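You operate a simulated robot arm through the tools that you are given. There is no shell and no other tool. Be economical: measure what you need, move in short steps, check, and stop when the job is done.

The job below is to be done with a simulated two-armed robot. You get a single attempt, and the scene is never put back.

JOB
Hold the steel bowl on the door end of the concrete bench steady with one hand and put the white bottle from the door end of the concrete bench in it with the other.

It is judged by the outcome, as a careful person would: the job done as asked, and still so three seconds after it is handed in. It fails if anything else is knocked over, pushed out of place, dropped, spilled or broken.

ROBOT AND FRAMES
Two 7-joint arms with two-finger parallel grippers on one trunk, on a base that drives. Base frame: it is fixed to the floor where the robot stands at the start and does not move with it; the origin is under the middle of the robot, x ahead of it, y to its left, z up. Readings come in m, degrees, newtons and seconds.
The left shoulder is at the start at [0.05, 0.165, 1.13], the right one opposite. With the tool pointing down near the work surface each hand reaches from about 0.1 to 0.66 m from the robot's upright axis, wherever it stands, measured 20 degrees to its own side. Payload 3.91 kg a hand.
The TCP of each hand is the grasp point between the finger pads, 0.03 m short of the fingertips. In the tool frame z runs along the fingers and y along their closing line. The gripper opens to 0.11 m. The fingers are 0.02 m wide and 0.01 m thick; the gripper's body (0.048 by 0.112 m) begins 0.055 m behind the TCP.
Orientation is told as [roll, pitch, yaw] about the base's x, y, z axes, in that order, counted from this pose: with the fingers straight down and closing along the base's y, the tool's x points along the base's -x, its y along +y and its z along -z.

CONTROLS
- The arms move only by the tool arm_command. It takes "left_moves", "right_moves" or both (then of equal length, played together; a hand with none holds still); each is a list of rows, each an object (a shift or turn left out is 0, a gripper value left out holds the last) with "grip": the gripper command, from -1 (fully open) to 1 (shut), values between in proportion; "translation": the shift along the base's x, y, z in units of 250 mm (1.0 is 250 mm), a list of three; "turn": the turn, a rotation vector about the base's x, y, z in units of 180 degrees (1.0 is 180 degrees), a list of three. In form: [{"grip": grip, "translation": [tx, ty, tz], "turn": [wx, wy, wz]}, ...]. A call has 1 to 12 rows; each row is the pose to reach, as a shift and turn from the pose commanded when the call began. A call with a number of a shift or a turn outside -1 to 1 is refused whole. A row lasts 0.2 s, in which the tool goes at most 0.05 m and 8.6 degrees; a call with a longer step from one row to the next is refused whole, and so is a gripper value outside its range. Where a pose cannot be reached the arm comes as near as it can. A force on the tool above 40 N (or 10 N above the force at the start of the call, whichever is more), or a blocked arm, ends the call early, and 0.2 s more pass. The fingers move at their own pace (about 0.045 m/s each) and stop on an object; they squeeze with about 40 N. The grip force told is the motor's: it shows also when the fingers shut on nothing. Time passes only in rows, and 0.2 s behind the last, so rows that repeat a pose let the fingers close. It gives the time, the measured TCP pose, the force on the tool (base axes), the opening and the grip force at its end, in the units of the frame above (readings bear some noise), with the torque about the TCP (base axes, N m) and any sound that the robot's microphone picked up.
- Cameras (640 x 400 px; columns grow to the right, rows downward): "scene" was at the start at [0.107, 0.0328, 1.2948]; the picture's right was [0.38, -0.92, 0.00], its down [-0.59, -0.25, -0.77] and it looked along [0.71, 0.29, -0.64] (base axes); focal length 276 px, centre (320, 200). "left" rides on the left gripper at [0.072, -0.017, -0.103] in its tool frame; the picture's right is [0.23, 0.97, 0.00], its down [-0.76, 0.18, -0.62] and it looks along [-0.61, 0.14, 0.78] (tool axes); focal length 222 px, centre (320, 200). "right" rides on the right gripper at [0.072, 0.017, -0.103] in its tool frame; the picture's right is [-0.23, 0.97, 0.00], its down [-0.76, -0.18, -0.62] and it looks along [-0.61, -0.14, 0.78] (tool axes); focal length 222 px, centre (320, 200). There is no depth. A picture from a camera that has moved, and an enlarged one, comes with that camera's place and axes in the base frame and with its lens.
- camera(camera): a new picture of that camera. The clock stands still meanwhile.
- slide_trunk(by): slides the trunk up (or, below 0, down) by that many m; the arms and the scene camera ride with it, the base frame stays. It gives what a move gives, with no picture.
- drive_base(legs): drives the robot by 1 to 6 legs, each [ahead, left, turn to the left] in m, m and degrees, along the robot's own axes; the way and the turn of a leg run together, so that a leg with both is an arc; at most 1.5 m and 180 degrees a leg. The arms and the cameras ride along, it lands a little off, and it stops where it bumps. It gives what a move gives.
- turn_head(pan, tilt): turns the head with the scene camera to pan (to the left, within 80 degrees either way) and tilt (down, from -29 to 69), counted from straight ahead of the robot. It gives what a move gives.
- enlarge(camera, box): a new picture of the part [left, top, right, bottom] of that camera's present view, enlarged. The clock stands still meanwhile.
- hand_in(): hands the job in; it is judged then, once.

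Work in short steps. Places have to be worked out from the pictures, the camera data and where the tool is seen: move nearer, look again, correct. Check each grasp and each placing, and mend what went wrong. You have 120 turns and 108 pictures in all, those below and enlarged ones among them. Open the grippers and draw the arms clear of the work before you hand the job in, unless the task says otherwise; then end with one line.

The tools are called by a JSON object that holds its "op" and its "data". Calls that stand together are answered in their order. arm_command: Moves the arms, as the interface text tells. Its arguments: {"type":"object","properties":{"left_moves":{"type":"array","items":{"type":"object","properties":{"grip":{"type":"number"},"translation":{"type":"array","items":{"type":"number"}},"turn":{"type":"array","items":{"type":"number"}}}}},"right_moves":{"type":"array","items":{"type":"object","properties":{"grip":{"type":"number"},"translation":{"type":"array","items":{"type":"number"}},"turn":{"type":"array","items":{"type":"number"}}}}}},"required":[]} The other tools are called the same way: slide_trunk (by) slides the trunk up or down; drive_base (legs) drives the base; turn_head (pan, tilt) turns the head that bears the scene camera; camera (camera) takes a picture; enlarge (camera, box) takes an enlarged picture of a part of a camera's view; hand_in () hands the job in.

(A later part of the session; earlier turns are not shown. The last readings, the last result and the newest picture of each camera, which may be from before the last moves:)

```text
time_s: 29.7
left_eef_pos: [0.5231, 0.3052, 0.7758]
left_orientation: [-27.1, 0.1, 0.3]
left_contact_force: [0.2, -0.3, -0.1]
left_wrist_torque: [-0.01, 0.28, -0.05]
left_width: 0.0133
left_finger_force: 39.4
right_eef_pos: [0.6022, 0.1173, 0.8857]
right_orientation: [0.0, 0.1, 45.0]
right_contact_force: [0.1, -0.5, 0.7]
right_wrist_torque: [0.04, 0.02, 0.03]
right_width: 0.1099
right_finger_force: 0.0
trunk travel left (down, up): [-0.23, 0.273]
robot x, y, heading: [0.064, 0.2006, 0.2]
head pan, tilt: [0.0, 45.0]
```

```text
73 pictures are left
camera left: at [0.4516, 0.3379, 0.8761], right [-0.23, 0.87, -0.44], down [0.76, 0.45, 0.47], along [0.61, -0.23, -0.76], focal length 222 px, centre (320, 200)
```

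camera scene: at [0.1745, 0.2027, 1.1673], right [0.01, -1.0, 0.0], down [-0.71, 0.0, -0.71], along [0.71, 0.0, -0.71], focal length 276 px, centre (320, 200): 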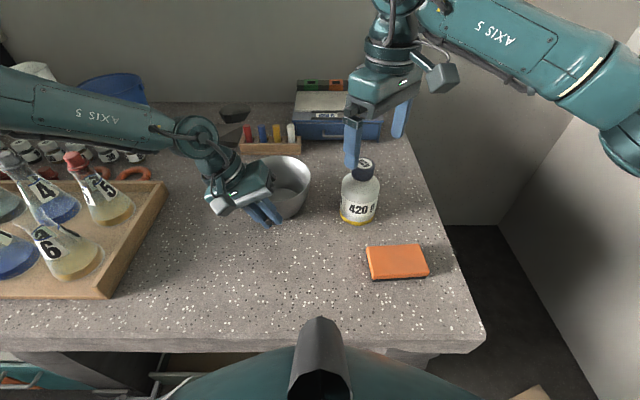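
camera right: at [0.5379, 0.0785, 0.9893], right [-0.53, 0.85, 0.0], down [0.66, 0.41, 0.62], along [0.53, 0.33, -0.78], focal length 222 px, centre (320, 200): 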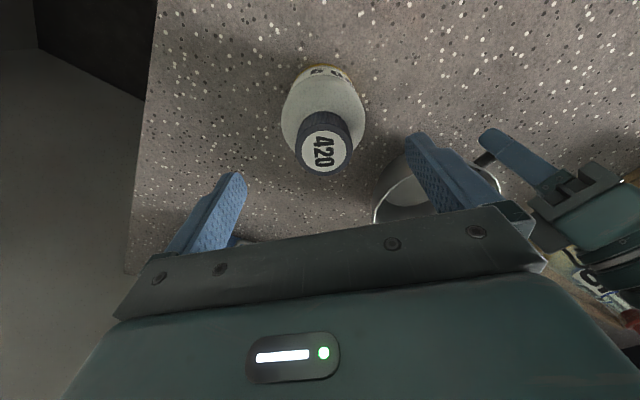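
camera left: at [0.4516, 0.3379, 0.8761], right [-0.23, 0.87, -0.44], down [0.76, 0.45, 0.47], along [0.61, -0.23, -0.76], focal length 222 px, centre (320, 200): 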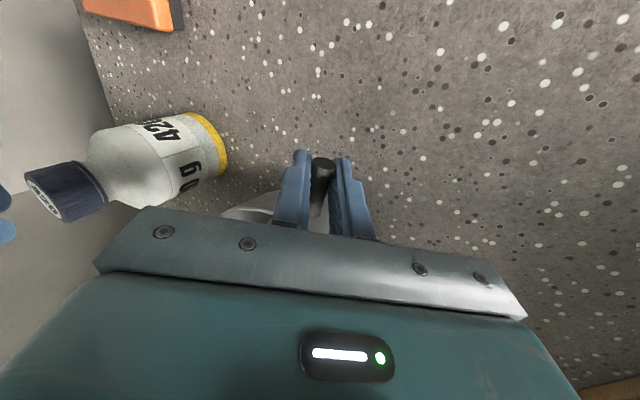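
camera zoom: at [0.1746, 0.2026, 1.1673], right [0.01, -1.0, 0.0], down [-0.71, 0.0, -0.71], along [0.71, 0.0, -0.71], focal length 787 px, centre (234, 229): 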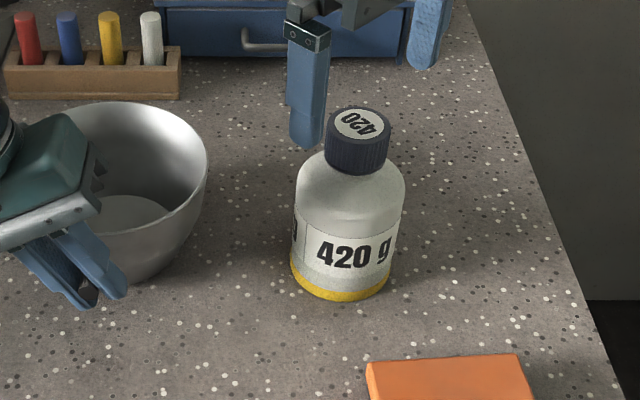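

The cap is centred under the right hand. Descending to TCP z≈0.795, which puts the palm just over the cap and the pads on the upper body, with a force check.

{"op": "arm_command", "data": {"right_moves": [{"translation": [0, 0.002, -0.12]}, {"translation": [-0.003, 0.003, -0.24]}, {"translation": [-0.005, 0.003, -0.32]}, {"translation": [-0.005, 0.003, -0.36]}, {"translation": [-0.005, 0.003, -0.36]}]}}

{"op": "enlarge", "data": {"camera": "scene", "box": [240, 120, 460, 260]}}

{"op": "camera", "data": {"camera": "right"}}

{"op": "camera", "data": {"camera": "left"}}

```text
time_s: 30.9
left_eef_pos: [0.5241, 0.3063, 0.7767]
left_orientation: [-27.1, 0.1, 0.2]
left_contact_force: [-0.9, 0.5, -0.3]
left_wrist_torque: [0.0, 0.33, 0.04]
left_width: 0.0131
left_finger_force: 39.8
right_eef_pos: [0.5989, 0.1183, 0.7954]
right_orientation: [0.0, 0.1, 45.1]
right_contact_force: [0.0, -0.7, 1.1]
right_wrist_torque: [0.01, -0.01, -0.01]
right_width: 0.1097
right_finger_force: 0.1
trunk travel left (down, up): [-0.23, 0.273]
robot x, y, heading: [0.0642, 0.2038, 0.5]
head pan, tilt: [0.0, 45.0]
```

```text
2.86 times, centred on (350, 190) of scene
camera zoom: at [0.1746, 0.2026, 1.1673], right [0.01, -1.0, 0.0], down [-0.71, 0.0, -0.71], along [0.71, 0.0, -0.71], focal length 787 px, centre (234, 229)
```

zoom: 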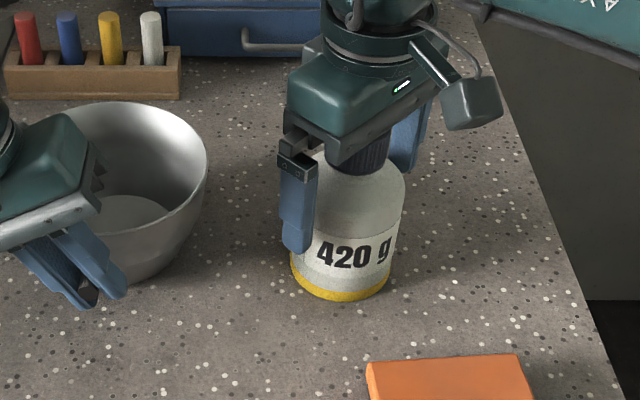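

```text
71 pictures are left
camera right: at [0.5354, 0.0789, 0.8975], right [-0.53, 0.85, 0.0], down [0.66, 0.42, 0.62], along [0.53, 0.33, -0.78], focal length 222 px, centre (320, 200)
```

right: 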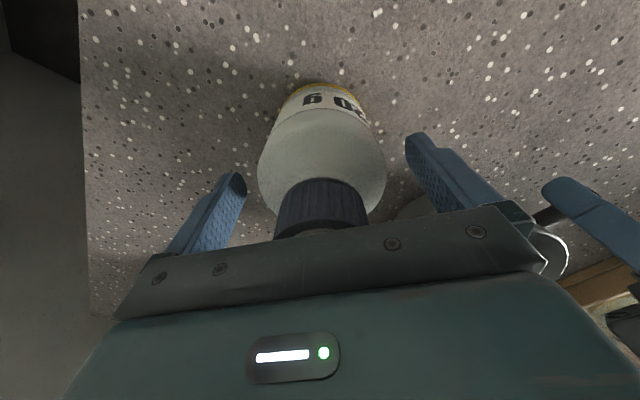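

```text
70 pictures are left
camera left: at [0.4516, 0.338, 0.8761], right [-0.23, 0.87, -0.44], down [0.76, 0.45, 0.47], along [0.61, -0.23, -0.76], focal length 222 px, centre (320, 200)
```

left: 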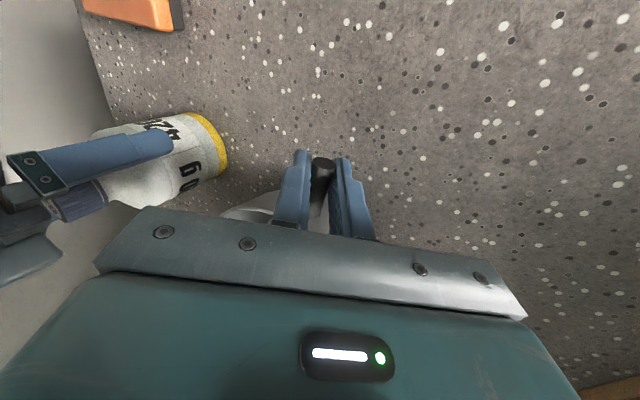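

Fingers straddle the upper body symmetrically with no contact. Closing the right gripper.

{"op": "arm_command", "data": {"right_moves": [{"grip": 0.1}, {"grip": 0.3}, {"grip": 0.6}, {"grip": 1}, {"grip": 1}, {"grip": 1}]}}

{"op": "arm_command", "data": {"right_moves": [{"translation": [0, 0, 0.04]}, {"translation": [0, 0, 0.1]}, {"translation": [0, 0, 0.1]}]}}

{"op": "enlarge", "data": {"camera": "scene", "box": [240, 120, 460, 260]}}

{"op": "camera", "data": {"camera": "left"}}

```text
time_s: 32.3
left_eef_pos: [0.5232, 0.3056, 0.776]
left_orientation: [-27.1, 0.1, 0.3]
left_contact_force: [0.3, 1.3, 0.1]
left_wrist_torque: [0.0, 0.33, 0.02]
left_width: 0.0131
left_finger_force: 40.5
right_eef_pos: [0.5995, 0.1182, 0.7947]
right_orientation: [0.0, 0.1, 45.2]
right_contact_force: [-1.1, 1.1, 0.4]
right_wrist_torque: [0.12, 0.17, 0.01]
right_width: 0.0755
right_finger_force: 40.0
trunk travel left (down, up): [-0.23, 0.273]
robot x, y, heading: [0.0694, 0.2082, 0.1]
head pan, tilt: [0.0, 45.0]
```

```text
time_s: 33.1
left_eef_pos: [0.5244, 0.3064, 0.7763]
left_orientation: [-27.0, 0.2, 0.3]
left_contact_force: [-0.7, 0.6, -0.2]
left_wrist_torque: [0.01, 0.23, 0.02]
left_width: 0.0136
left_finger_force: 39.7
right_eef_pos: [0.5998, 0.1169, 0.8208]
right_orientation: [0.0, 0.1, 45.0]
right_contact_force: [-0.8, -0.5, -4.4]
right_wrist_torque: [-0.01, 0.03, -0.01]
right_width: 0.0757
right_finger_force: 39.5
trunk travel left (down, up): [-0.23, 0.273]
robot x, y, heading: [0.0648, 0.2035, 0.5]
head pan, tilt: [0.0, 45.0]
```

```text
2.86 times, centred on (350, 190) of scene
camera zoom: at [0.1748, 0.2026, 1.1673], right [0.01, -1.0, 0.0], down [-0.71, 0.0, -0.71], along [0.71, 0.0, -0.71], focal length 787 px, centre (234, 229)
```

zoom: 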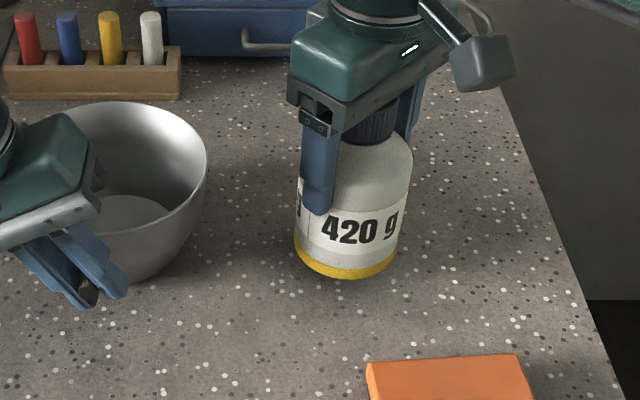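

```text
68 pictures are left
camera left: at [0.4518, 0.3379, 0.8762], right [-0.23, 0.87, -0.44], down [0.76, 0.45, 0.47], along [0.61, -0.23, -0.76], focal length 222 px, centre (320, 200)
```

left: 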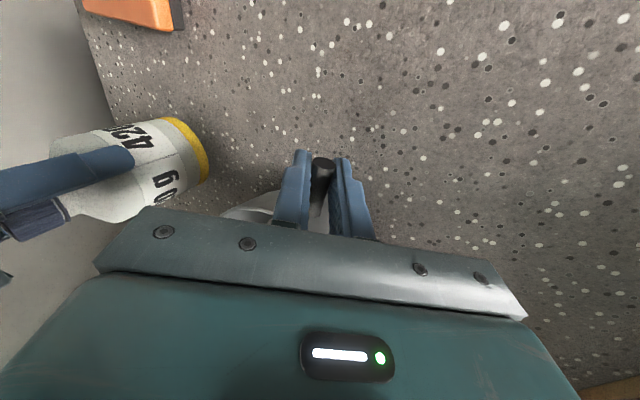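

The bottle is lifted and held level (about 4.4 N of weight, 76 mm grip). Rim centre is about (0.625, 0.298) at z≈0.784. I'll raise the bottle above the rim and move most of the way over.

{"op": "arm_command", "data": {"right_moves": [{"translation": [0, 0, 0.12]}, {"translation": [0, 0, 0.24]}, {"translation": [0, 0, 0.36]}, {"translation": [0, 0, 0.44]}, {"translation": [0.02, 0.12, 0.44]}, {"translation": [0.04, 0.25, 0.44]}, {"translation": [0.06, 0.36, 0.44]}, {"translation": [0.06, 0.36, 0.44]}]}}

{"op": "camera", "data": {"camera": "scene"}}

{"op": "camera", "data": {"camera": "right"}}

{"op": "camera", "data": {"camera": "left"}}

```text
time_s: 34.9
left_eef_pos: [0.523, 0.3063, 0.776]
left_orientation: [-27.0, 0.1, 0.4]
left_contact_force: [-0.5, -0.1, -0.2]
left_wrist_torque: [-0.01, 0.2, 0.02]
left_width: 0.0134
left_finger_force: 40.2
right_eef_pos: [0.614, 0.2069, 0.9322]
right_orientation: [0.0, 0.1, 45.1]
right_contact_force: [0.6, 0.0, -3.5]
right_wrist_torque: [-0.01, 0.01, 0.01]
right_width: 0.0758
right_finger_force: 39.6
trunk travel left (down, up): [-0.23, 0.273]
robot x, y, heading: [0.0633, 0.2008, 0.7]
head pan, tilt: [0.0, 45.0]
```

```text
67 pictures are left
camera scene: at [0.1747, 0.2026, 1.1673], right [0.01, -1.0, 0.0], down [-0.71, 0.0, -0.71], along [0.71, 0.0, -0.71], focal length 276 px, centre (320, 200)
```

scene: 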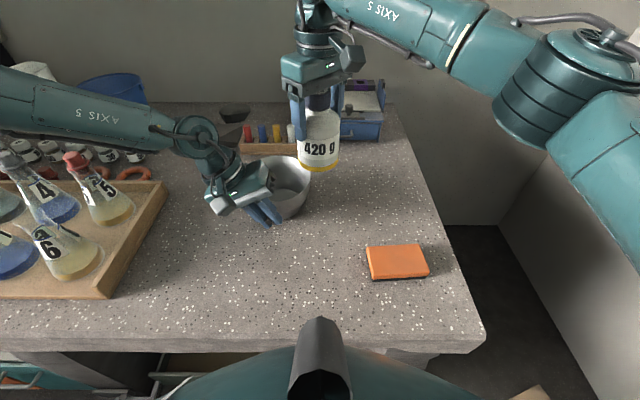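

```text
66 pictures are left
camera right: at [0.5515, 0.1673, 1.0342], right [-0.53, 0.85, 0.0], down [0.66, 0.41, 0.62], along [0.53, 0.33, -0.78], focal length 222 px, centre (320, 200)
```

right: 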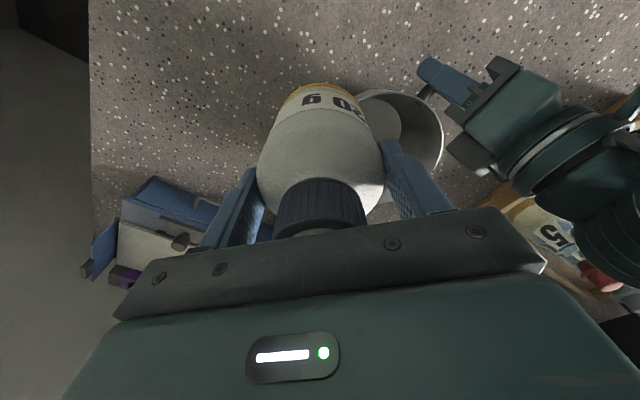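

```text
65 pictures are left
camera left: at [0.4517, 0.338, 0.8762], right [-0.23, 0.87, -0.44], down [0.76, 0.45, 0.47], along [0.61, -0.23, -0.76], focal length 222 px, centre (320, 200)
```

left: 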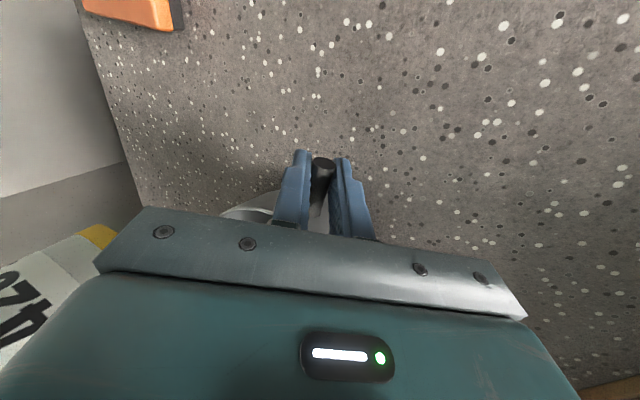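

Clear so far. One zoom on the bowl for a precise centre before the bottle covers it.

{"op": "enlarge", "data": {"camera": "scene", "box": [220, 130, 340, 240]}}

{"op": "enlarge", "data": {"camera": "right", "box": [320, 40, 500, 220]}}

```text
3.64 times, centred on (280, 185) of scene
camera zoom: at [0.1747, 0.2026, 1.1673], right [0.01, -1.0, 0.0], down [-0.71, 0.0, -0.71], along [0.71, 0.0, -0.71], focal length 1002 px, centre (466, 254)
```

zoom: 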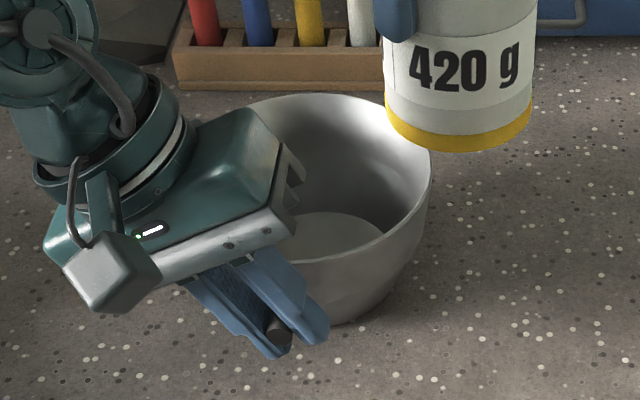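

```text
2.22 times, centred on (410, 130) of right
camera zoom: at [0.5515, 0.1673, 1.0342], right [-0.53, 0.85, 0.0], down [0.66, 0.41, 0.62], along [0.53, 0.33, -0.78], focal length 494 px, centre (120, 356)
```

zoom: 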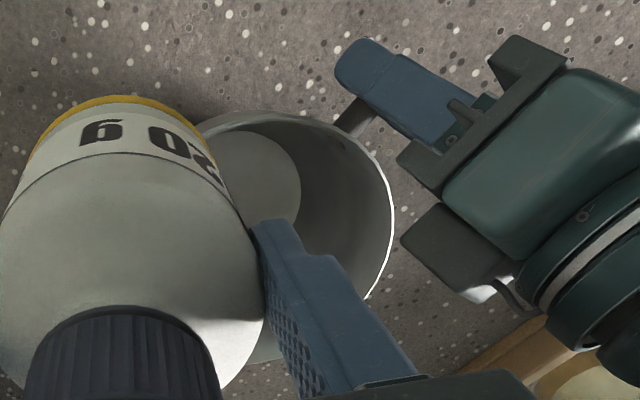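

The rim spans x 0.552–0.705, so the centre is about (0.627, 0.299). Moving the bottle directly over it, still above the rim, and checking clearances.

{"op": "arm_command", "data": {"right_moves": [{"translation": [0.015, 0.1, 0]}, {"translation": [0.03, 0.2, 0]}, {"translation": [0.045, 0.3, 0]}, {"translation": [0.052, 0.368, 0]}, {"translation": [0.052, 0.368, 0]}]}}

{"op": "enlarge", "data": {"camera": "scene", "box": [200, 60, 380, 240]}}

{"op": "camera", "data": {"camera": "right"}}

{"op": "camera", "data": {"camera": "left"}}

```text
time_s: 36.1
left_eef_pos: [0.5238, 0.3043, 0.7759]
left_orientation: [-27.0, -0.1, 0.3]
left_contact_force: [-0.3, 0.9, 0.9]
left_wrist_torque: [0.03, 0.18, 0.02]
left_width: 0.0134
left_finger_force: 39.8
right_eef_pos: [0.6158, 0.2139, 0.9317]
right_orientation: [0.1, 0.0, 45.1]
right_contact_force: [0.0, 0.7, -4.3]
right_wrist_torque: [-0.04, 0.02, 0.02]
right_width: 0.0756
right_finger_force: 39.6
right hand out of reach, approached as far as the arm can: row 1, 2, 3, 4, 5
trunk travel left (down, up): [-0.23, 0.273]
robot x, y, heading: [0.0662, 0.2031, 0.3]
head pan, tilt: [0.0, 45.0]
```

```text
2.22 times, centred on (290, 150) of scene
camera zoom: at [0.1748, 0.2026, 1.1673], right [0.01, -1.0, 0.0], down [-0.71, 0.0, -0.71], along [0.71, 0.0, -0.71], focal length 612 px, centre (387, 311)
```

zoom: 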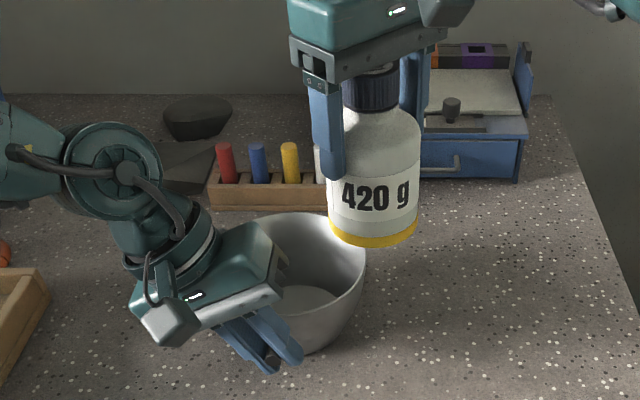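

```text
61 pictures are left
camera right: at [0.5523, 0.1755, 1.0342], right [-0.53, 0.85, 0.0], down [0.66, 0.41, 0.62], along [0.53, 0.33, -0.78], focal length 222 px, centre (320, 200)
```

right: 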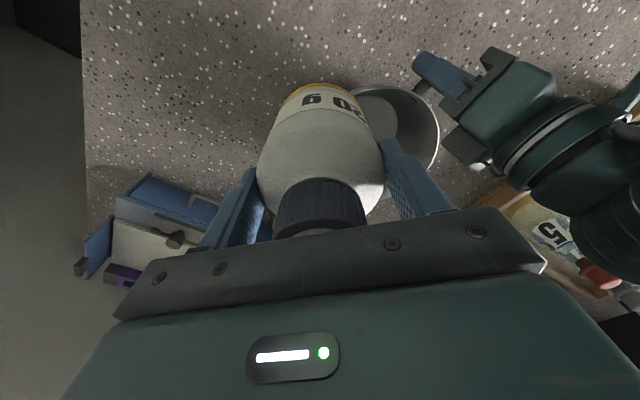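

```text
60 pictures are left
camera left: at [0.4517, 0.338, 0.8762], right [-0.23, 0.87, -0.44], down [0.76, 0.45, 0.47], along [0.61, -0.23, -0.76], focal length 222 px, centre (320, 200)
```

left: 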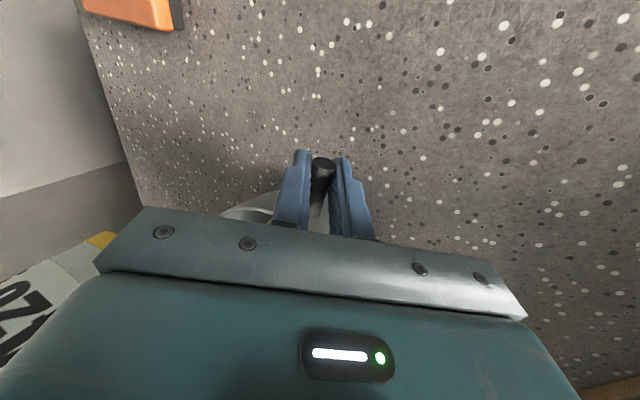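

The right arm stops at y≈0.214 with this yaw. I'll test whether a different wrist yaw (about 22°) lets it reach further.

{"op": "arm_command", "data": {"right_moves": [{"turn": [0, 0, -0.045]}, {"turn": [0, 0, -0.09]}, {"turn": [0, 0, -0.125]}, {"translation": [0.005, 0.05, 0], "turn": [0, 0, -0.125]}, {"translation": [0.01, 0.1, 0], "turn": [0, 0, -0.125]}, {"translation": [0.01, 0.16, 0], "turn": [0, 0, -0.125]}]}}

```text
time_s: 37.5
left_eef_pos: [0.5233, 0.3057, 0.7744]
left_orientation: [-27.0, 0.1, 0.3]
left_contact_force: [0.4, 2.1, 1.9]
left_wrist_torque: [0.12, 0.08, 0.05]
left_width: 0.0133
left_finger_force: 40.3
right_eef_pos: [0.6162, 0.2577, 0.9321]
right_orientation: [0.1, 0.1, 22.6]
right_contact_force: [-0.2, -0.9, -3.2]
right_wrist_torque: [0.04, 0.01, -0.02]
right_width: 0.0755
right_finger_force: 40.1
trunk travel left (down, up): [-0.23, 0.273]
robot x, y, heading: [0.069, 0.2014, 0.3]
head pan, tilt: [0.0, 45.0]
```

That works: yaw is the limiter. The left hand reads about 2 N, so I'll check clearances before going on.

{"op": "camera", "data": {"camera": "scene"}}

{"op": "enlarge", "data": {"camera": "scene", "box": [200, 60, 380, 240]}}

{"op": "camera", "data": {"camera": "right"}}

```text
59 pictures are left
camera scene: at [0.1748, 0.2027, 1.1673], right [0.01, -1.0, 0.0], down [-0.71, 0.0, -0.71], along [0.71, 0.0, -0.71], focal length 276 px, centre (320, 200)
```

scene: 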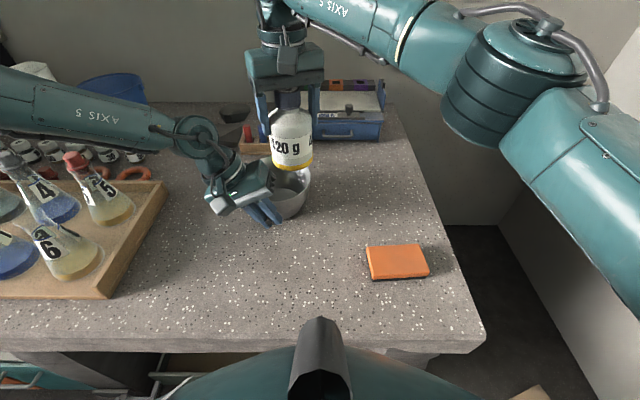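

```text
2.22 times, centred on (290, 150) of scene
camera zoom: at [0.1748, 0.2027, 1.1673], right [0.01, -1.0, 0.0], down [-0.71, 0.0, -0.71], along [0.71, 0.0, -0.71], focal length 612 px, centre (387, 311)
```

zoom: 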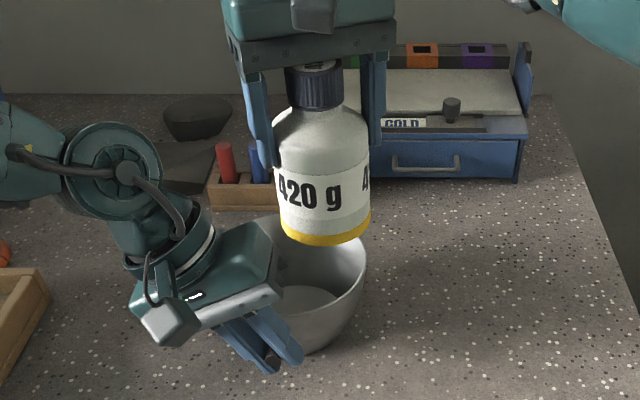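

```text
57 pictures are left
camera right: at [0.5425, 0.2452, 1.0354], right [-0.16, 0.99, 0.0], down [0.77, 0.13, 0.62], along [0.61, 0.1, -0.78], focal length 222 px, centre (320, 200)
```

right: 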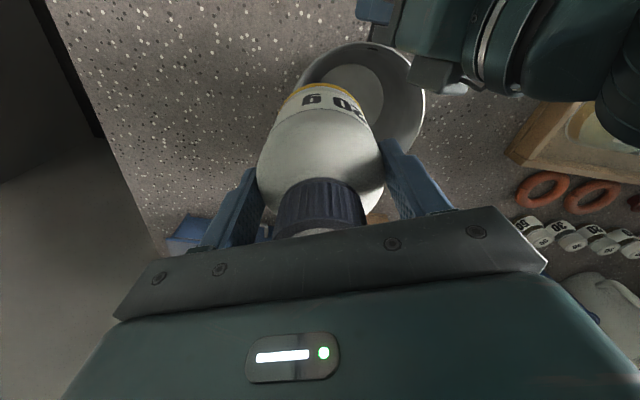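

Clear. Next I'll move fully over the bowl centre at this height and look again.

{"op": "arm_command", "data": {"right_moves": [{"translation": [0.02, 0.06, 0]}, {"translation": [0.043, 0.12, 0]}, {"translation": [0.043, 0.165, 0]}, {"translation": [0.043, 0.165, 0]}]}}

{"op": "camera", "data": {"camera": "right"}}

{"op": "enlarge", "data": {"camera": "scene", "box": [180, 40, 380, 240]}}

```text
time_s: 38.5
left_eef_pos: [0.5239, 0.306, 0.7763]
left_orientation: [-27.0, 0.1, 0.4]
left_contact_force: [-0.1, 1.4, 1.0]
left_wrist_torque: [0.06, 0.16, 0.04]
left_width: 0.0132
left_finger_force: 40.6
right_eef_pos: [0.627, 0.2853, 0.9322]
right_orientation: [0.0, -0.1, 22.8]
right_contact_force: [-0.5, -0.1, -4.1]
right_wrist_torque: [0.05, 0.02, 0.02]
right_width: 0.0757
right_finger_force: 40.4
right hand out of reach, approached as far as the arm can: row 3, 4
trunk travel left (down, up): [-0.23, 0.273]
robot x, y, heading: [0.0632, 0.2008, 0.4]
head pan, tilt: [0.0, 45.0]
```

```text
56 pictures are left
camera right: at [0.5527, 0.2741, 1.0347], right [-0.17, 0.99, 0.0], down [0.77, 0.13, 0.62], along [0.61, 0.1, -0.78], focal length 222 px, centre (320, 200)
```

right: 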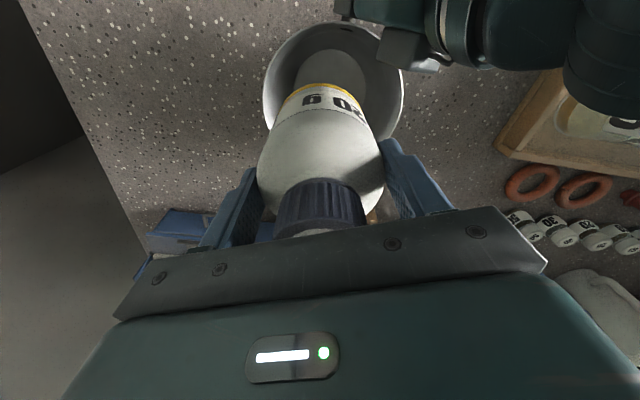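

```text
2.00 times, centred on (280, 140) of scene
camera zoom: at [0.1747, 0.2026, 1.1673], right [0.01, -1.0, 0.0], down [-0.71, 0.0, -0.71], along [0.71, 0.0, -0.71], focal length 551 px, centre (400, 320)
```

zoom: 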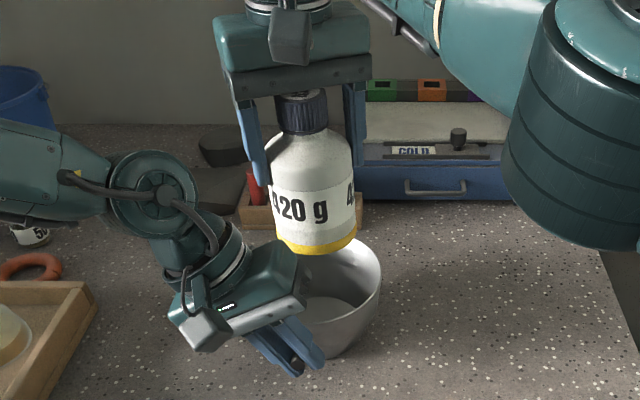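

Yaw near 22° limits at y≈0.285 and brings the right camera housing close to the left hand. I'll back off to y≈0.2 and rotate the right wrist the other way, toward -80°, where the camera faces +y and clears the left hand.

{"op": "arm_command", "data": {"right_moves": [{"translation": [0, -0.17, 0.05]}, {"translation": [0, -0.34, 0.1], "turn": [0, 0, -0.04]}, {"translation": [0, -0.36, 0.1], "turn": [0, 0, -0.085]}, {"translation": [0, -0.36, 0.1], "turn": [0, 0, -0.13]}, {"translation": [0, -0.36, 0.1], "turn": [0, 0, -0.175]}, {"translation": [0, -0.36, 0.1], "turn": [0, 0, -0.22]}, {"translation": [0, -0.36, 0.1], "turn": [0, 0, -0.265]}, {"translation": [0, -0.36, 0.1], "turn": [0, 0, -0.31]}, {"translation": [0, -0.36, 0.1], "turn": [0, 0, -0.355]}, {"translation": [0, -0.36, 0.1], "turn": [0, 0, -0.4]}, {"translation": [0, -0.36, 0.1], "turn": [0, 0, -0.445]}, {"translation": [0, -0.36, 0.1], "turn": [0, 0, -0.48]}]}}

{"op": "camera", "data": {"camera": "scene"}}

```text
time_s: 41.1
left_eef_pos: [0.5238, 0.3046, 0.7745]
left_orientation: [-27.1, 0.2, 0.4]
left_contact_force: [-0.7, 0.2, 0.4]
left_wrist_torque: [0.0, 0.13, -0.04]
left_width: 0.0134
left_finger_force: 40.3
right_eef_pos: [0.6266, 0.1966, 0.9582]
right_orientation: [0.0, 0.1, -63.9]
right_contact_force: [-0.4, -0.3, -3.9]
right_wrist_torque: [0.04, -0.02, 0.01]
right_width: 0.0759
right_finger_force: 39.9
trunk travel left (down, up): [-0.23, 0.273]
robot x, y, heading: [0.0655, 0.2016, 0.1]
head pan, tilt: [0.0, 45.0]
```

```text
54 pictures are left
camera scene: at [0.1748, 0.2025, 1.1673], right [0.01, -1.0, 0.0], down [-0.71, 0.0, -0.71], along [0.71, 0.0, -0.71], focal length 276 px, centre (320, 200)
```

scene: 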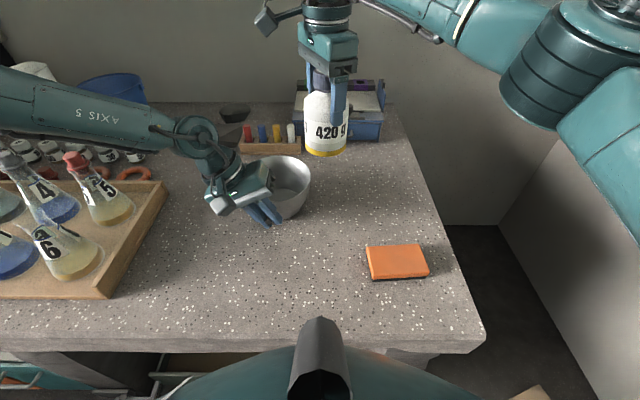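

Yaw -64° is reachable with the camera arm well clear of the left hand. Moving back over the bowl centre.

{"op": "arm_command", "data": {"right_moves": [{"translation": [0, 0.12, 0]}, {"translation": [0, 0.24, 0]}, {"translation": [0.0, 0.34, 0]}, {"translation": [0.0, 0.41, 0]}, {"translation": [0.0, 0.41, 0]}]}}

{"op": "camera", "data": {"camera": "scene"}}

{"op": "enlarge", "data": {"camera": "scene", "box": [180, 40, 380, 240]}}

{"op": "camera", "data": {"camera": "right"}}

```text
time_s: 42.3
left_eef_pos: [0.523, 0.3065, 0.7757]
left_orientation: [-27.0, 0.2, 0.3]
left_contact_force: [-0.2, 1.3, 1.0]
left_wrist_torque: [0.04, 0.13, 0.08]
left_width: 0.0134
left_finger_force: 40.0
right_eef_pos: [0.6202, 0.2903, 0.9538]
right_orientation: [0.1, 0.0, -63.7]
right_contact_force: [-1.3, -0.3, -3.7]
right_wrist_torque: [0.02, 0.03, 0.01]
right_width: 0.0759
right_finger_force: 40.4
right hand out of reach, approached as far as the arm can: row 4, 5
trunk travel left (down, up): [-0.23, 0.273]
robot x, y, heading: [0.0621, 0.2015, 0.3]
head pan, tilt: [0.0, 45.0]
```

```text
53 pictures are left
camera scene: at [0.1747, 0.2024, 1.1673], right [0.01, -1.0, 0.0], down [-0.71, 0.0, -0.71], along [0.71, 0.0, -0.71], focal length 276 px, centre (320, 200)
```

scene: 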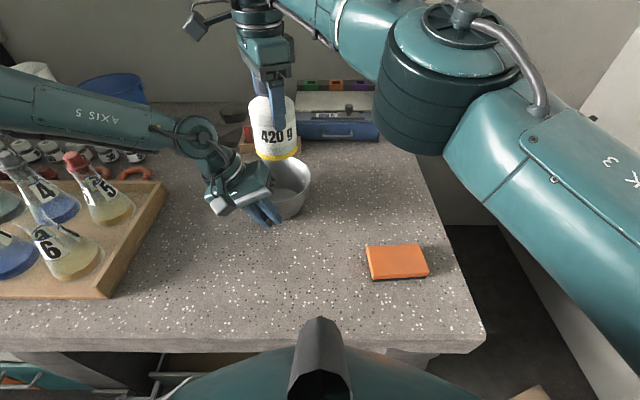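

```text
2.00 times, centred on (280, 140) of scene
camera zoom: at [0.1747, 0.2024, 1.1673], right [0.01, -1.0, 0.0], down [-0.71, 0.0, -0.71], along [0.71, 0.0, -0.71], focal length 551 px, centre (400, 320)
```

zoom: 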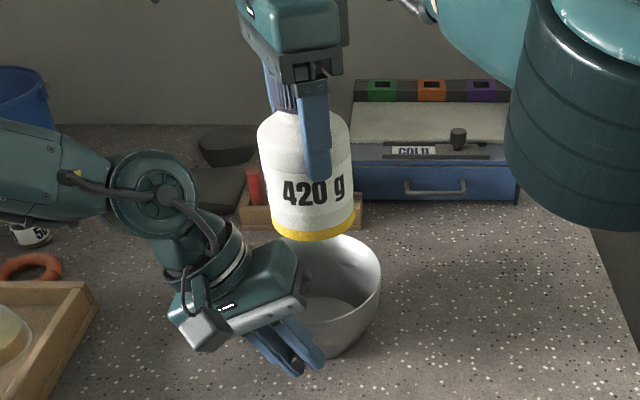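

```text
51 pictures are left
camera right: at [0.6024, 0.3618, 1.0568], right [0.97, 0.23, 0.0], down [0.18, -0.76, 0.62], along [0.14, -0.6, -0.78], focal length 222 px, centre (320, 200)
```

right: 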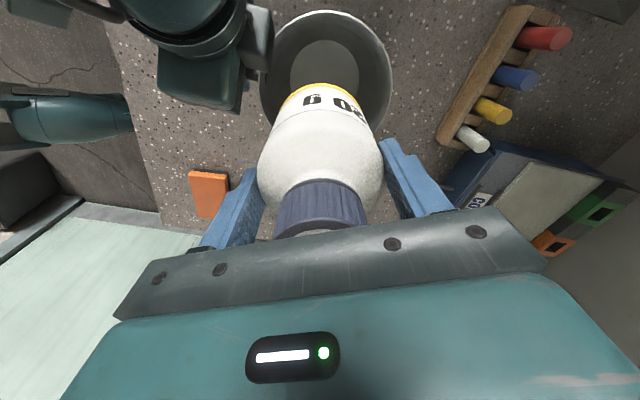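

Now it's only straight-arm extension limiting, about 11 mm short of centre, and it should ease as the hand gets lower. The bottle's footprint is already inside the rim, so I'll lower 5 cm while nudging to the centre.

{"op": "arm_command", "data": {"right_moves": [{"translation": [0, 0, -0.1]}, {"translation": [0.01, 0.01, -0.18]}, {"translation": [0.027, 0.035, -0.216]}, {"translation": [0.027, 0.035, -0.216]}]}}

{"op": "enlarge", "data": {"camera": "scene", "box": [180, 40, 380, 240]}}

{"op": "camera", "data": {"camera": "right"}}

```text
time_s: 43.3
left_eef_pos: [0.524, 0.3055, 0.7771]
left_orientation: [-27.0, 0.1, 0.3]
left_contact_force: [-1.4, -0.6, 1.5]
left_wrist_torque: [0.0, 0.13, 0.04]
left_width: 0.0132
left_finger_force: 40.2
right_eef_pos: [0.6258, 0.2972, 0.9006]
right_orientation: [0.1, 0.1, -63.9]
right_contact_force: [-1.2, -1.0, -3.4]
right_wrist_torque: [0.02, 0.04, -0.02]
right_width: 0.0758
right_finger_force: 40.0
trunk travel left (down, up): [-0.23, 0.273]
robot x, y, heading: [0.0661, 0.2009, 0.2]
head pan, tilt: [0.0, 45.0]
```

```text
2.00 times, centred on (280, 140) of scene
camera zoom: at [0.1746, 0.2027, 1.1673], right [0.01, -1.0, 0.0], down [-0.71, 0.0, -0.71], along [0.71, 0.0, -0.71], focal length 551 px, centre (400, 320)
```

zoom: 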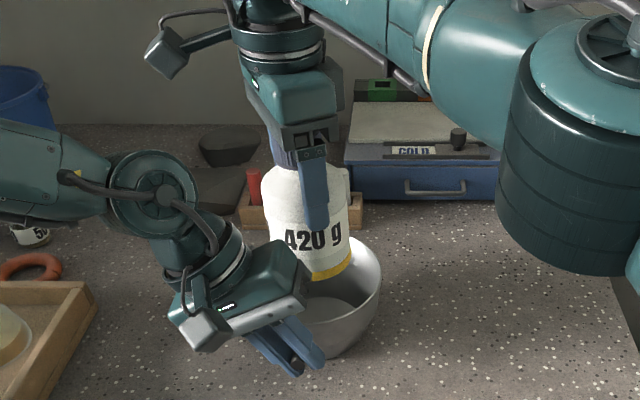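

```text
49 pictures are left
camera right: at [0.6083, 0.3696, 1.0032], right [0.97, 0.23, 0.0], down [0.18, -0.76, 0.62], along [0.14, -0.61, -0.78], focal length 222 px, centre (320, 200)
```

right: 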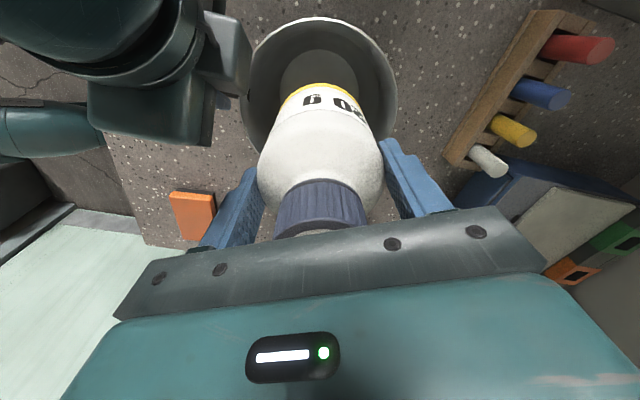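

The bottle is concentric with the bowl (TCP 0.626, 0.297). To widen the gap to the left gripper's body I'll rotate to about -88° yaw and shift 8 mm toward +x, still inside the bowl floor, then check.

{"op": "arm_command", "data": {"right_moves": [{"turn": [0, 0, -0.045]}, {"turn": [0, 0, -0.09]}, {"translation": [0.01, 0, -0.03], "turn": [0, 0, -0.133]}, {"translation": [0.024, 0.002, -0.08], "turn": [0, 0, -0.133]}, {"translation": [0.024, 0.002, -0.08], "turn": [0, 0, -0.133]}]}}

{"op": "enlarge", "data": {"camera": "scene", "box": [180, 60, 360, 240]}}

{"op": "camera", "data": {"camera": "right"}}

{"op": "camera", "data": {"camera": "left"}}

```text
time_s: 44.5
left_eef_pos: [0.5238, 0.3052, 0.7753]
left_orientation: [-27.0, 0.1, 0.4]
left_contact_force: [-0.7, 0.3, 0.9]
left_wrist_torque: [-0.02, 0.19, 0.03]
left_width: 0.0133
left_finger_force: 39.9
right_eef_pos: [0.6294, 0.2968, 0.8806]
right_orientation: [0.1, 0.0, -87.8]
right_contact_force: [-0.1, -0.2, -4.4]
right_wrist_torque: [-0.03, -0.04, 0.02]
right_width: 0.0756
right_finger_force: 39.8
right hand out of reach, approached as far as the arm can: row 4, 5
trunk travel left (down, up): [-0.23, 0.273]
robot x, y, heading: [0.0648, 0.2025, 0.1]
head pan, tilt: [0.0, 45.0]
```

```text
2.22 times, centred on (270, 150) of scene
camera zoom: at [0.1747, 0.2027, 1.1673], right [0.01, -1.0, 0.0], down [-0.71, 0.0, -0.71], along [0.71, 0.0, -0.71], focal length 612 px, centre (431, 311)
```

zoom: 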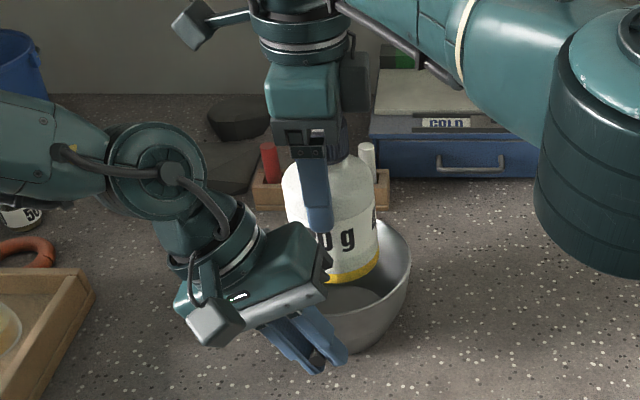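

```text
47 pictures are left
camera right: at [0.6423, 0.3696, 0.9831], right [0.98, -0.19, 0.0], down [-0.15, -0.77, 0.62], along [-0.12, -0.61, -0.78], focal length 222 px, centre (320, 200)
```

right: 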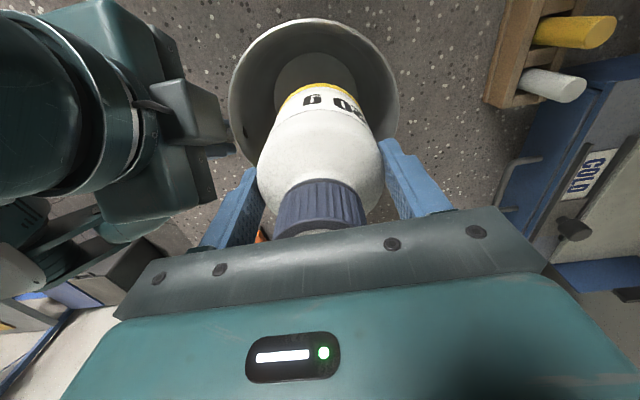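

```text
46 pictures are left
camera left: at [0.4516, 0.338, 0.8762], right [-0.23, 0.87, -0.44], down [0.76, 0.45, 0.47], along [0.61, -0.23, -0.76], focal length 222 px, centre (320, 200)
```

left: 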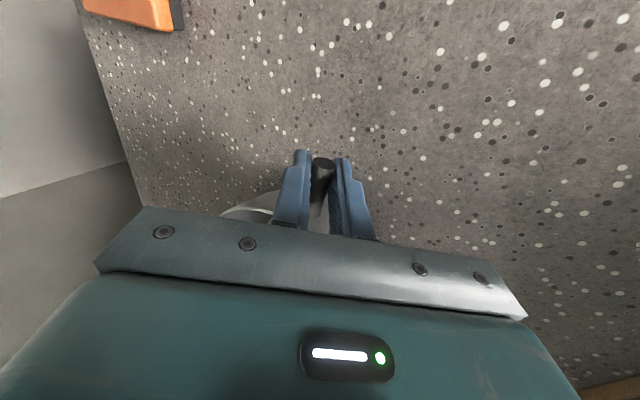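

Getting close to the left gripper; I'll zoom to judge the gap between my right near finger and the left gripper's carrier.

{"op": "enlarge", "data": {"camera": "right", "box": [130, 20, 330, 260]}}

{"op": "enlarge", "data": {"camera": "scene", "box": [220, 90, 320, 210]}}

```text
1.67 times, centred on (230, 140) of right
camera zoom: at [0.6423, 0.3696, 0.9831], right [0.98, -0.19, 0.0], down [-0.15, -0.77, 0.62], along [-0.12, -0.61, -0.78], focal length 370 px, centre (470, 300)
```

zoom: 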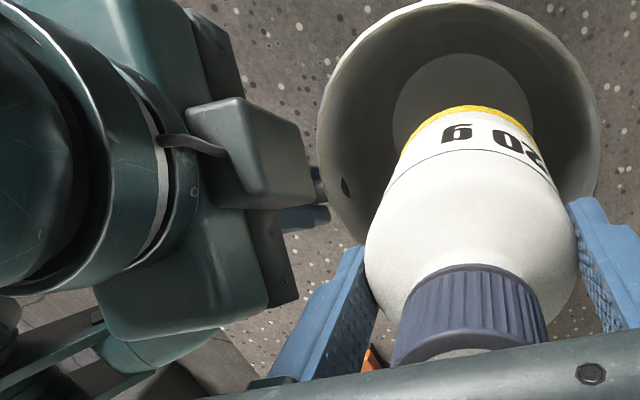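

```text
3.33 times, centred on (270, 150) of scene
camera zoom: at [0.1747, 0.2027, 1.1673], right [0.01, -1.0, 0.0], down [-0.71, 0.0, -0.71], along [0.71, 0.0, -0.71], focal length 918 px, centre (487, 367)
```

zoom: 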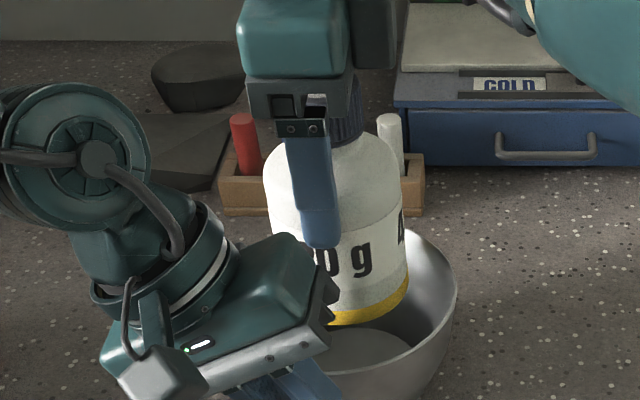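

The left hand has a grey housing reaching x≈0.58 at y≥0.32, while my right palm would span y up to about 0.32. A small bias of the bottle toward (0.633, 0.290) keeps clear and still lands on the bowl's floor. Lowering part-way.

{"op": "arm_command", "data": {"right_moves": [{"translation": [0.0, -0.027, 0]}, {"translation": [0.014, -0.027, -0.04]}, {"translation": [0.014, -0.027, -0.09]}, {"translation": [0.014, -0.027, -0.14]}, {"translation": [0.014, -0.027, -0.14]}]}}

{"op": "enlarge", "data": {"camera": "right", "box": [130, 20, 430, 260]}}

{"op": "enlarge", "data": {"camera": "scene", "box": [220, 90, 320, 210]}}

```text
time_s: 45.7
left_eef_pos: [0.5242, 0.3049, 0.7764]
left_orientation: [-27.0, 0.0, 0.3]
left_contact_force: [-0.6, 0.9, 0.8]
left_wrist_torque: [-0.04, 0.16, 0.01]
left_width: 0.013
left_finger_force: 39.9
right_eef_pos: [0.6337, 0.2892, 0.8455]
right_orientation: [0.0, -0.1, -87.6]
right_contact_force: [0.5, 0.1, -5.3]
right_wrist_torque: [-0.01, -0.01, -0.03]
right_width: 0.0759
right_finger_force: 39.9
trunk travel left (down, up): [-0.23, 0.273]
robot x, y, heading: [0.0649, 0.2047, 0.2]
head pan, tilt: [0.0, 45.0]
```

```text
1.67 times, centred on (280, 140) of right
camera zoom: at [0.6467, 0.3631, 0.9478], right [0.98, -0.19, 0.0], down [-0.15, -0.77, 0.62], along [-0.12, -0.61, -0.78], focal length 370 px, centre (387, 300)
```

zoom: 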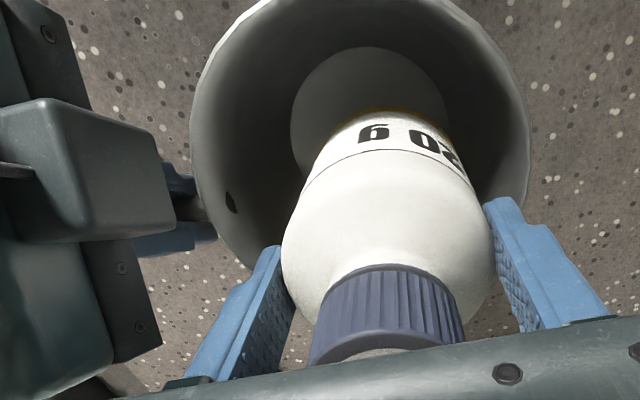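

```text
3.33 times, centred on (270, 150) of scene
camera zoom: at [0.1747, 0.2026, 1.1673], right [0.01, -1.0, 0.0], down [-0.71, 0.0, -0.71], along [0.71, 0.0, -0.71], focal length 918 px, centre (487, 367)
```

zoom: 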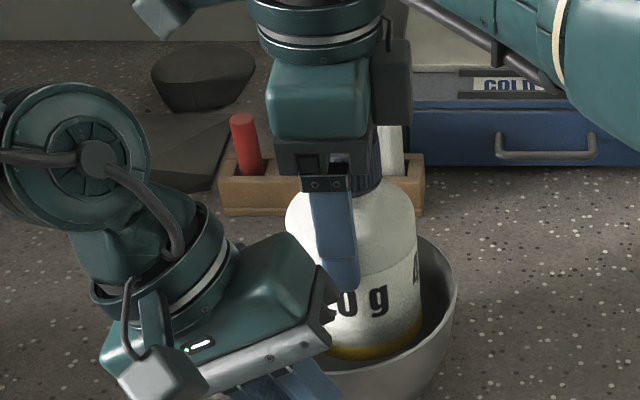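

Clearances look adequate (left housing at y≥0.33, my palm ≤0.315). The floor centre looks like (0.622, 0.296), so I shift back 3 mm in x and lower gently until contact.

{"op": "arm_command", "data": {"right_moves": [{"translation": [-0.014, 0.003, -0.03]}, {"translation": [-0.014, 0.003, -0.07]}, {"translation": [-0.014, 0.003, -0.1]}, {"translation": [-0.014, 0.003, -0.12]}, {"translation": [-0.014, 0.003, -0.12]}]}}

{"op": "enlarge", "data": {"camera": "right", "box": [130, 20, 430, 260]}}

{"op": "enlarge", "data": {"camera": "scene", "box": [220, 90, 320, 210]}}

```text
time_s: 46.9
left_eef_pos: [0.5246, 0.3046, 0.7764]
left_orientation: [-26.9, 0.1, 0.3]
left_contact_force: [-0.1, 1.7, 1.8]
left_wrist_torque: [-0.02, 0.13, 0.09]
left_width: 0.0136
left_finger_force: 39.9
right_eef_pos: [0.6301, 0.2905, 0.8157]
right_orientation: [-0.1, -0.1, -87.7]
right_contact_force: [-0.4, -0.3, -4.3]
right_wrist_torque: [0.03, -0.01, 0.04]
right_width: 0.0754
right_finger_force: 40.1
trunk travel left (down, up): [-0.23, 0.273]
robot x, y, heading: [0.0662, 0.2028, 0.1]
head pan, tilt: [0.0, 45.0]
```

```text
1.67 times, centred on (280, 140) of right
camera zoom: at [0.6426, 0.3642, 0.9185], right [0.98, -0.19, 0.0], down [-0.15, -0.77, 0.62], along [-0.12, -0.61, -0.78], focal length 370 px, centre (387, 300)
```

zoom: 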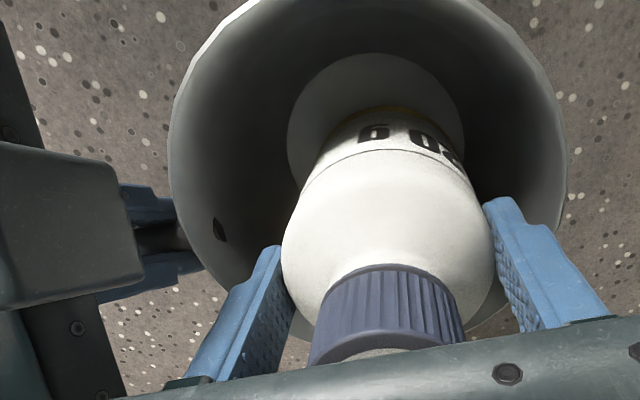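

```text
3.33 times, centred on (270, 150) of scene
camera zoom: at [0.1747, 0.2026, 1.1673], right [0.01, -1.0, 0.0], down [-0.71, 0.0, -0.71], along [0.71, 0.0, -0.71], focal length 918 px, centre (487, 367)
```

zoom: 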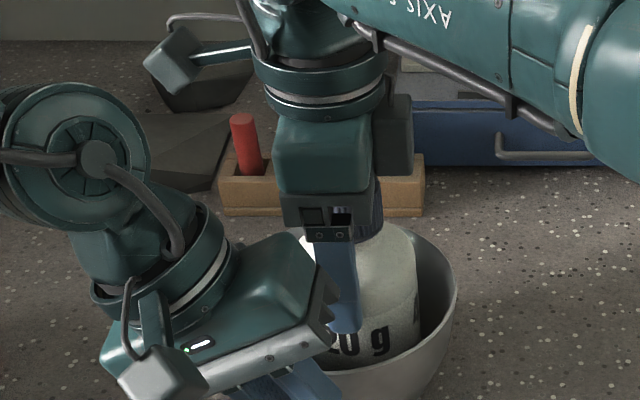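

Still hanging (4.3 N), bottle bottom near z 0.711. I continue down in millimetre rows and watch the force.

{"op": "arm_command", "data": {"right_moves": [{"translation": [0, 0, -0.012]}, {"translation": [0, 0, -0.024]}, {"translation": [0, 0, -0.024]}]}}

```text
time_s: 47.7
left_eef_pos: [0.5227, 0.3058, 0.7773]
left_orientation: [-27.1, 0.2, 0.3]
left_contact_force: [-0.5, 1.0, 1.1]
left_wrist_torque: [0.01, 0.13, 0.03]
left_width: 0.0135
left_finger_force: 40.0
right_eef_pos: [0.6291, 0.2932, 0.8105]
right_orientation: [0.0, 0.1, -87.7]
right_contact_force: [-0.9, 0.1, -4.2]
right_wrist_torque: [0.03, -0.02, 0.03]
right_width: 0.0758
right_finger_force: 40.0
trunk travel left (down, up): [-0.23, 0.273]
robot x, y, heading: [0.0664, 0.1972, 0.3]
head pan, tilt: [0.0, 45.0]
```

No contact yet; another few millimetres.

{"op": "arm_command", "data": {"right_moves": [{"translation": [0, 0, -0.01]}, {"translation": [0, 0, -0.02]}, {"translation": [0, 0, -0.02]}]}}

```text
time_s: 48.5
left_eef_pos: [0.5238, 0.3048, 0.776]
left_orientation: [-27.0, 0.1, 0.3]
left_contact_force: [3.1, -2.3, 0.2]
left_wrist_torque: [0.03, 0.49, -0.44]
left_width: 0.0132
left_finger_force: 39.8
right_eef_pos: [0.6285, 0.2929, 0.8052]
right_orientation: [0.0, 0.1, -87.6]
right_contact_force: [-2.6, 5.4, 1.3]
right_wrist_torque: [0.38, 0.13, 0.0]
right_width: 0.0758
right_finger_force: 39.5
trunk travel left (down, up): [-0.23, 0.273]
robot x, y, heading: [0.0656, 0.2048, 0.1]
head pan, tilt: [0.0, 45.0]
```

Contact with a sideways push toward +y/-x: the bottle's foot is touching the bowl's curved wall. I'll lift 2 mm, shift toward the centre, and lower again.

{"op": "arm_command", "data": {"right_moves": [{"translation": [0, 0, 0.01]}, {"translation": [-0.01, 0.014, 0.01]}, {"translation": [-0.012, 0.018, 0.01]}, {"translation": [-0.012, 0.018, 0.0]}, {"translation": [-0.012, 0.018, 0.0]}]}}

{"op": "enlarge", "data": {"camera": "right", "box": [130, 20, 430, 260]}}

```text
time_s: 49.7
left_eef_pos: [0.524, 0.3061, 0.7764]
left_orientation: [-27.0, 0.1, 0.4]
left_contact_force: [0.8, -1.4, 0.7]
left_wrist_torque: [-0.03, 0.06, -0.15]
left_width: 0.0129
left_finger_force: 40.2
right_eef_pos: [0.6256, 0.2946, 0.806]
right_orientation: [-0.1, 0.1, -87.7]
right_contact_force: [0.1, -0.1, -3.9]
right_wrist_torque: [-0.04, 0.0, 0.0]
right_width: 0.0758
right_finger_force: 40.0
trunk travel left (down, up): [-0.23, 0.273]
robot x, y, heading: [0.0632, 0.2003, 0.4]
head pan, tilt: [0.0, 45.0]
```

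```text
1.67 times, centred on (280, 140) of right
camera zoom: at [0.6392, 0.3682, 0.9077], right [0.98, -0.19, 0.0], down [-0.15, -0.77, 0.62], along [-0.12, -0.61, -0.78], focal length 370 px, centre (387, 300)
```

zoom: 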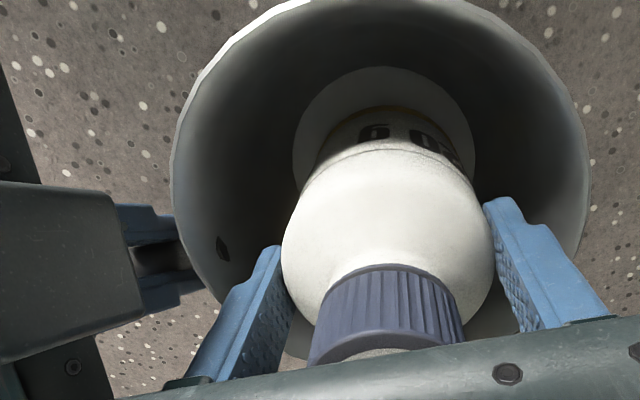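

Free again and well centred (bottle at 0.6256, 0.295 vs floor 0.624, 0.295). Lowering a few millimetres more.

{"op": "arm_command", "data": {"right_moves": [{"translation": [-0.004, 0, -0.01]}, {"translation": [-0.004, 0, -0.02]}, {"translation": [-0.004, 0, -0.02]}]}}

```text
time_s: 50.5
left_eef_pos: [0.5235, 0.3057, 0.7763]
left_orientation: [-26.9, 0.1, 0.4]
left_contact_force: [1.7, -2.1, -0.3]
left_wrist_torque: [-0.05, 0.22, -0.15]
left_width: 0.0134
left_finger_force: 40.0
right_eef_pos: [0.625, 0.2965, 0.8004]
right_orientation: [0.1, 0.1, -87.7]
right_contact_force: [0.1, -0.4, -1.6]
right_wrist_torque: [-0.04, 0.02, -0.01]
right_width: 0.0756
right_finger_force: 39.7
trunk travel left (down, up): [-0.23, 0.273]
robot x, y, heading: [0.069, 0.2002, 0.3]
head pan, tilt: [0.0, 45.0]
```

The load is going onto the bowl (weight reading down to 1.6 N, no side force). One more millimetre or so.

{"op": "arm_command", "data": {"right_moves": [{"translation": [0, 0, -0.005]}, {"translation": [0, 0, -0.005]}]}}

```text
time_s: 51.1
left_eef_pos: [0.524, 0.3049, 0.7774]
left_orientation: [-27.0, 0.1, 0.4]
left_contact_force: [7.7, -5.8, 0.5]
left_wrist_torque: [0.04, 0.94, -0.34]
left_width: 0.0132
left_finger_force: 39.9
right_eef_pos: [0.6247, 0.2958, 0.8006]
right_orientation: [0.1, 0.2, -87.8]
right_contact_force: [-3.5, 1.2, 8.2]
right_wrist_torque: [-0.05, -0.16, 0.01]
right_width: 0.0757
right_finger_force: 40.1
trunk travel left (down, up): [-0.23, 0.273]
robot x, y, heading: [0.0683, 0.2029, 0.3]
head pan, tilt: [0.0, 45.0]
```

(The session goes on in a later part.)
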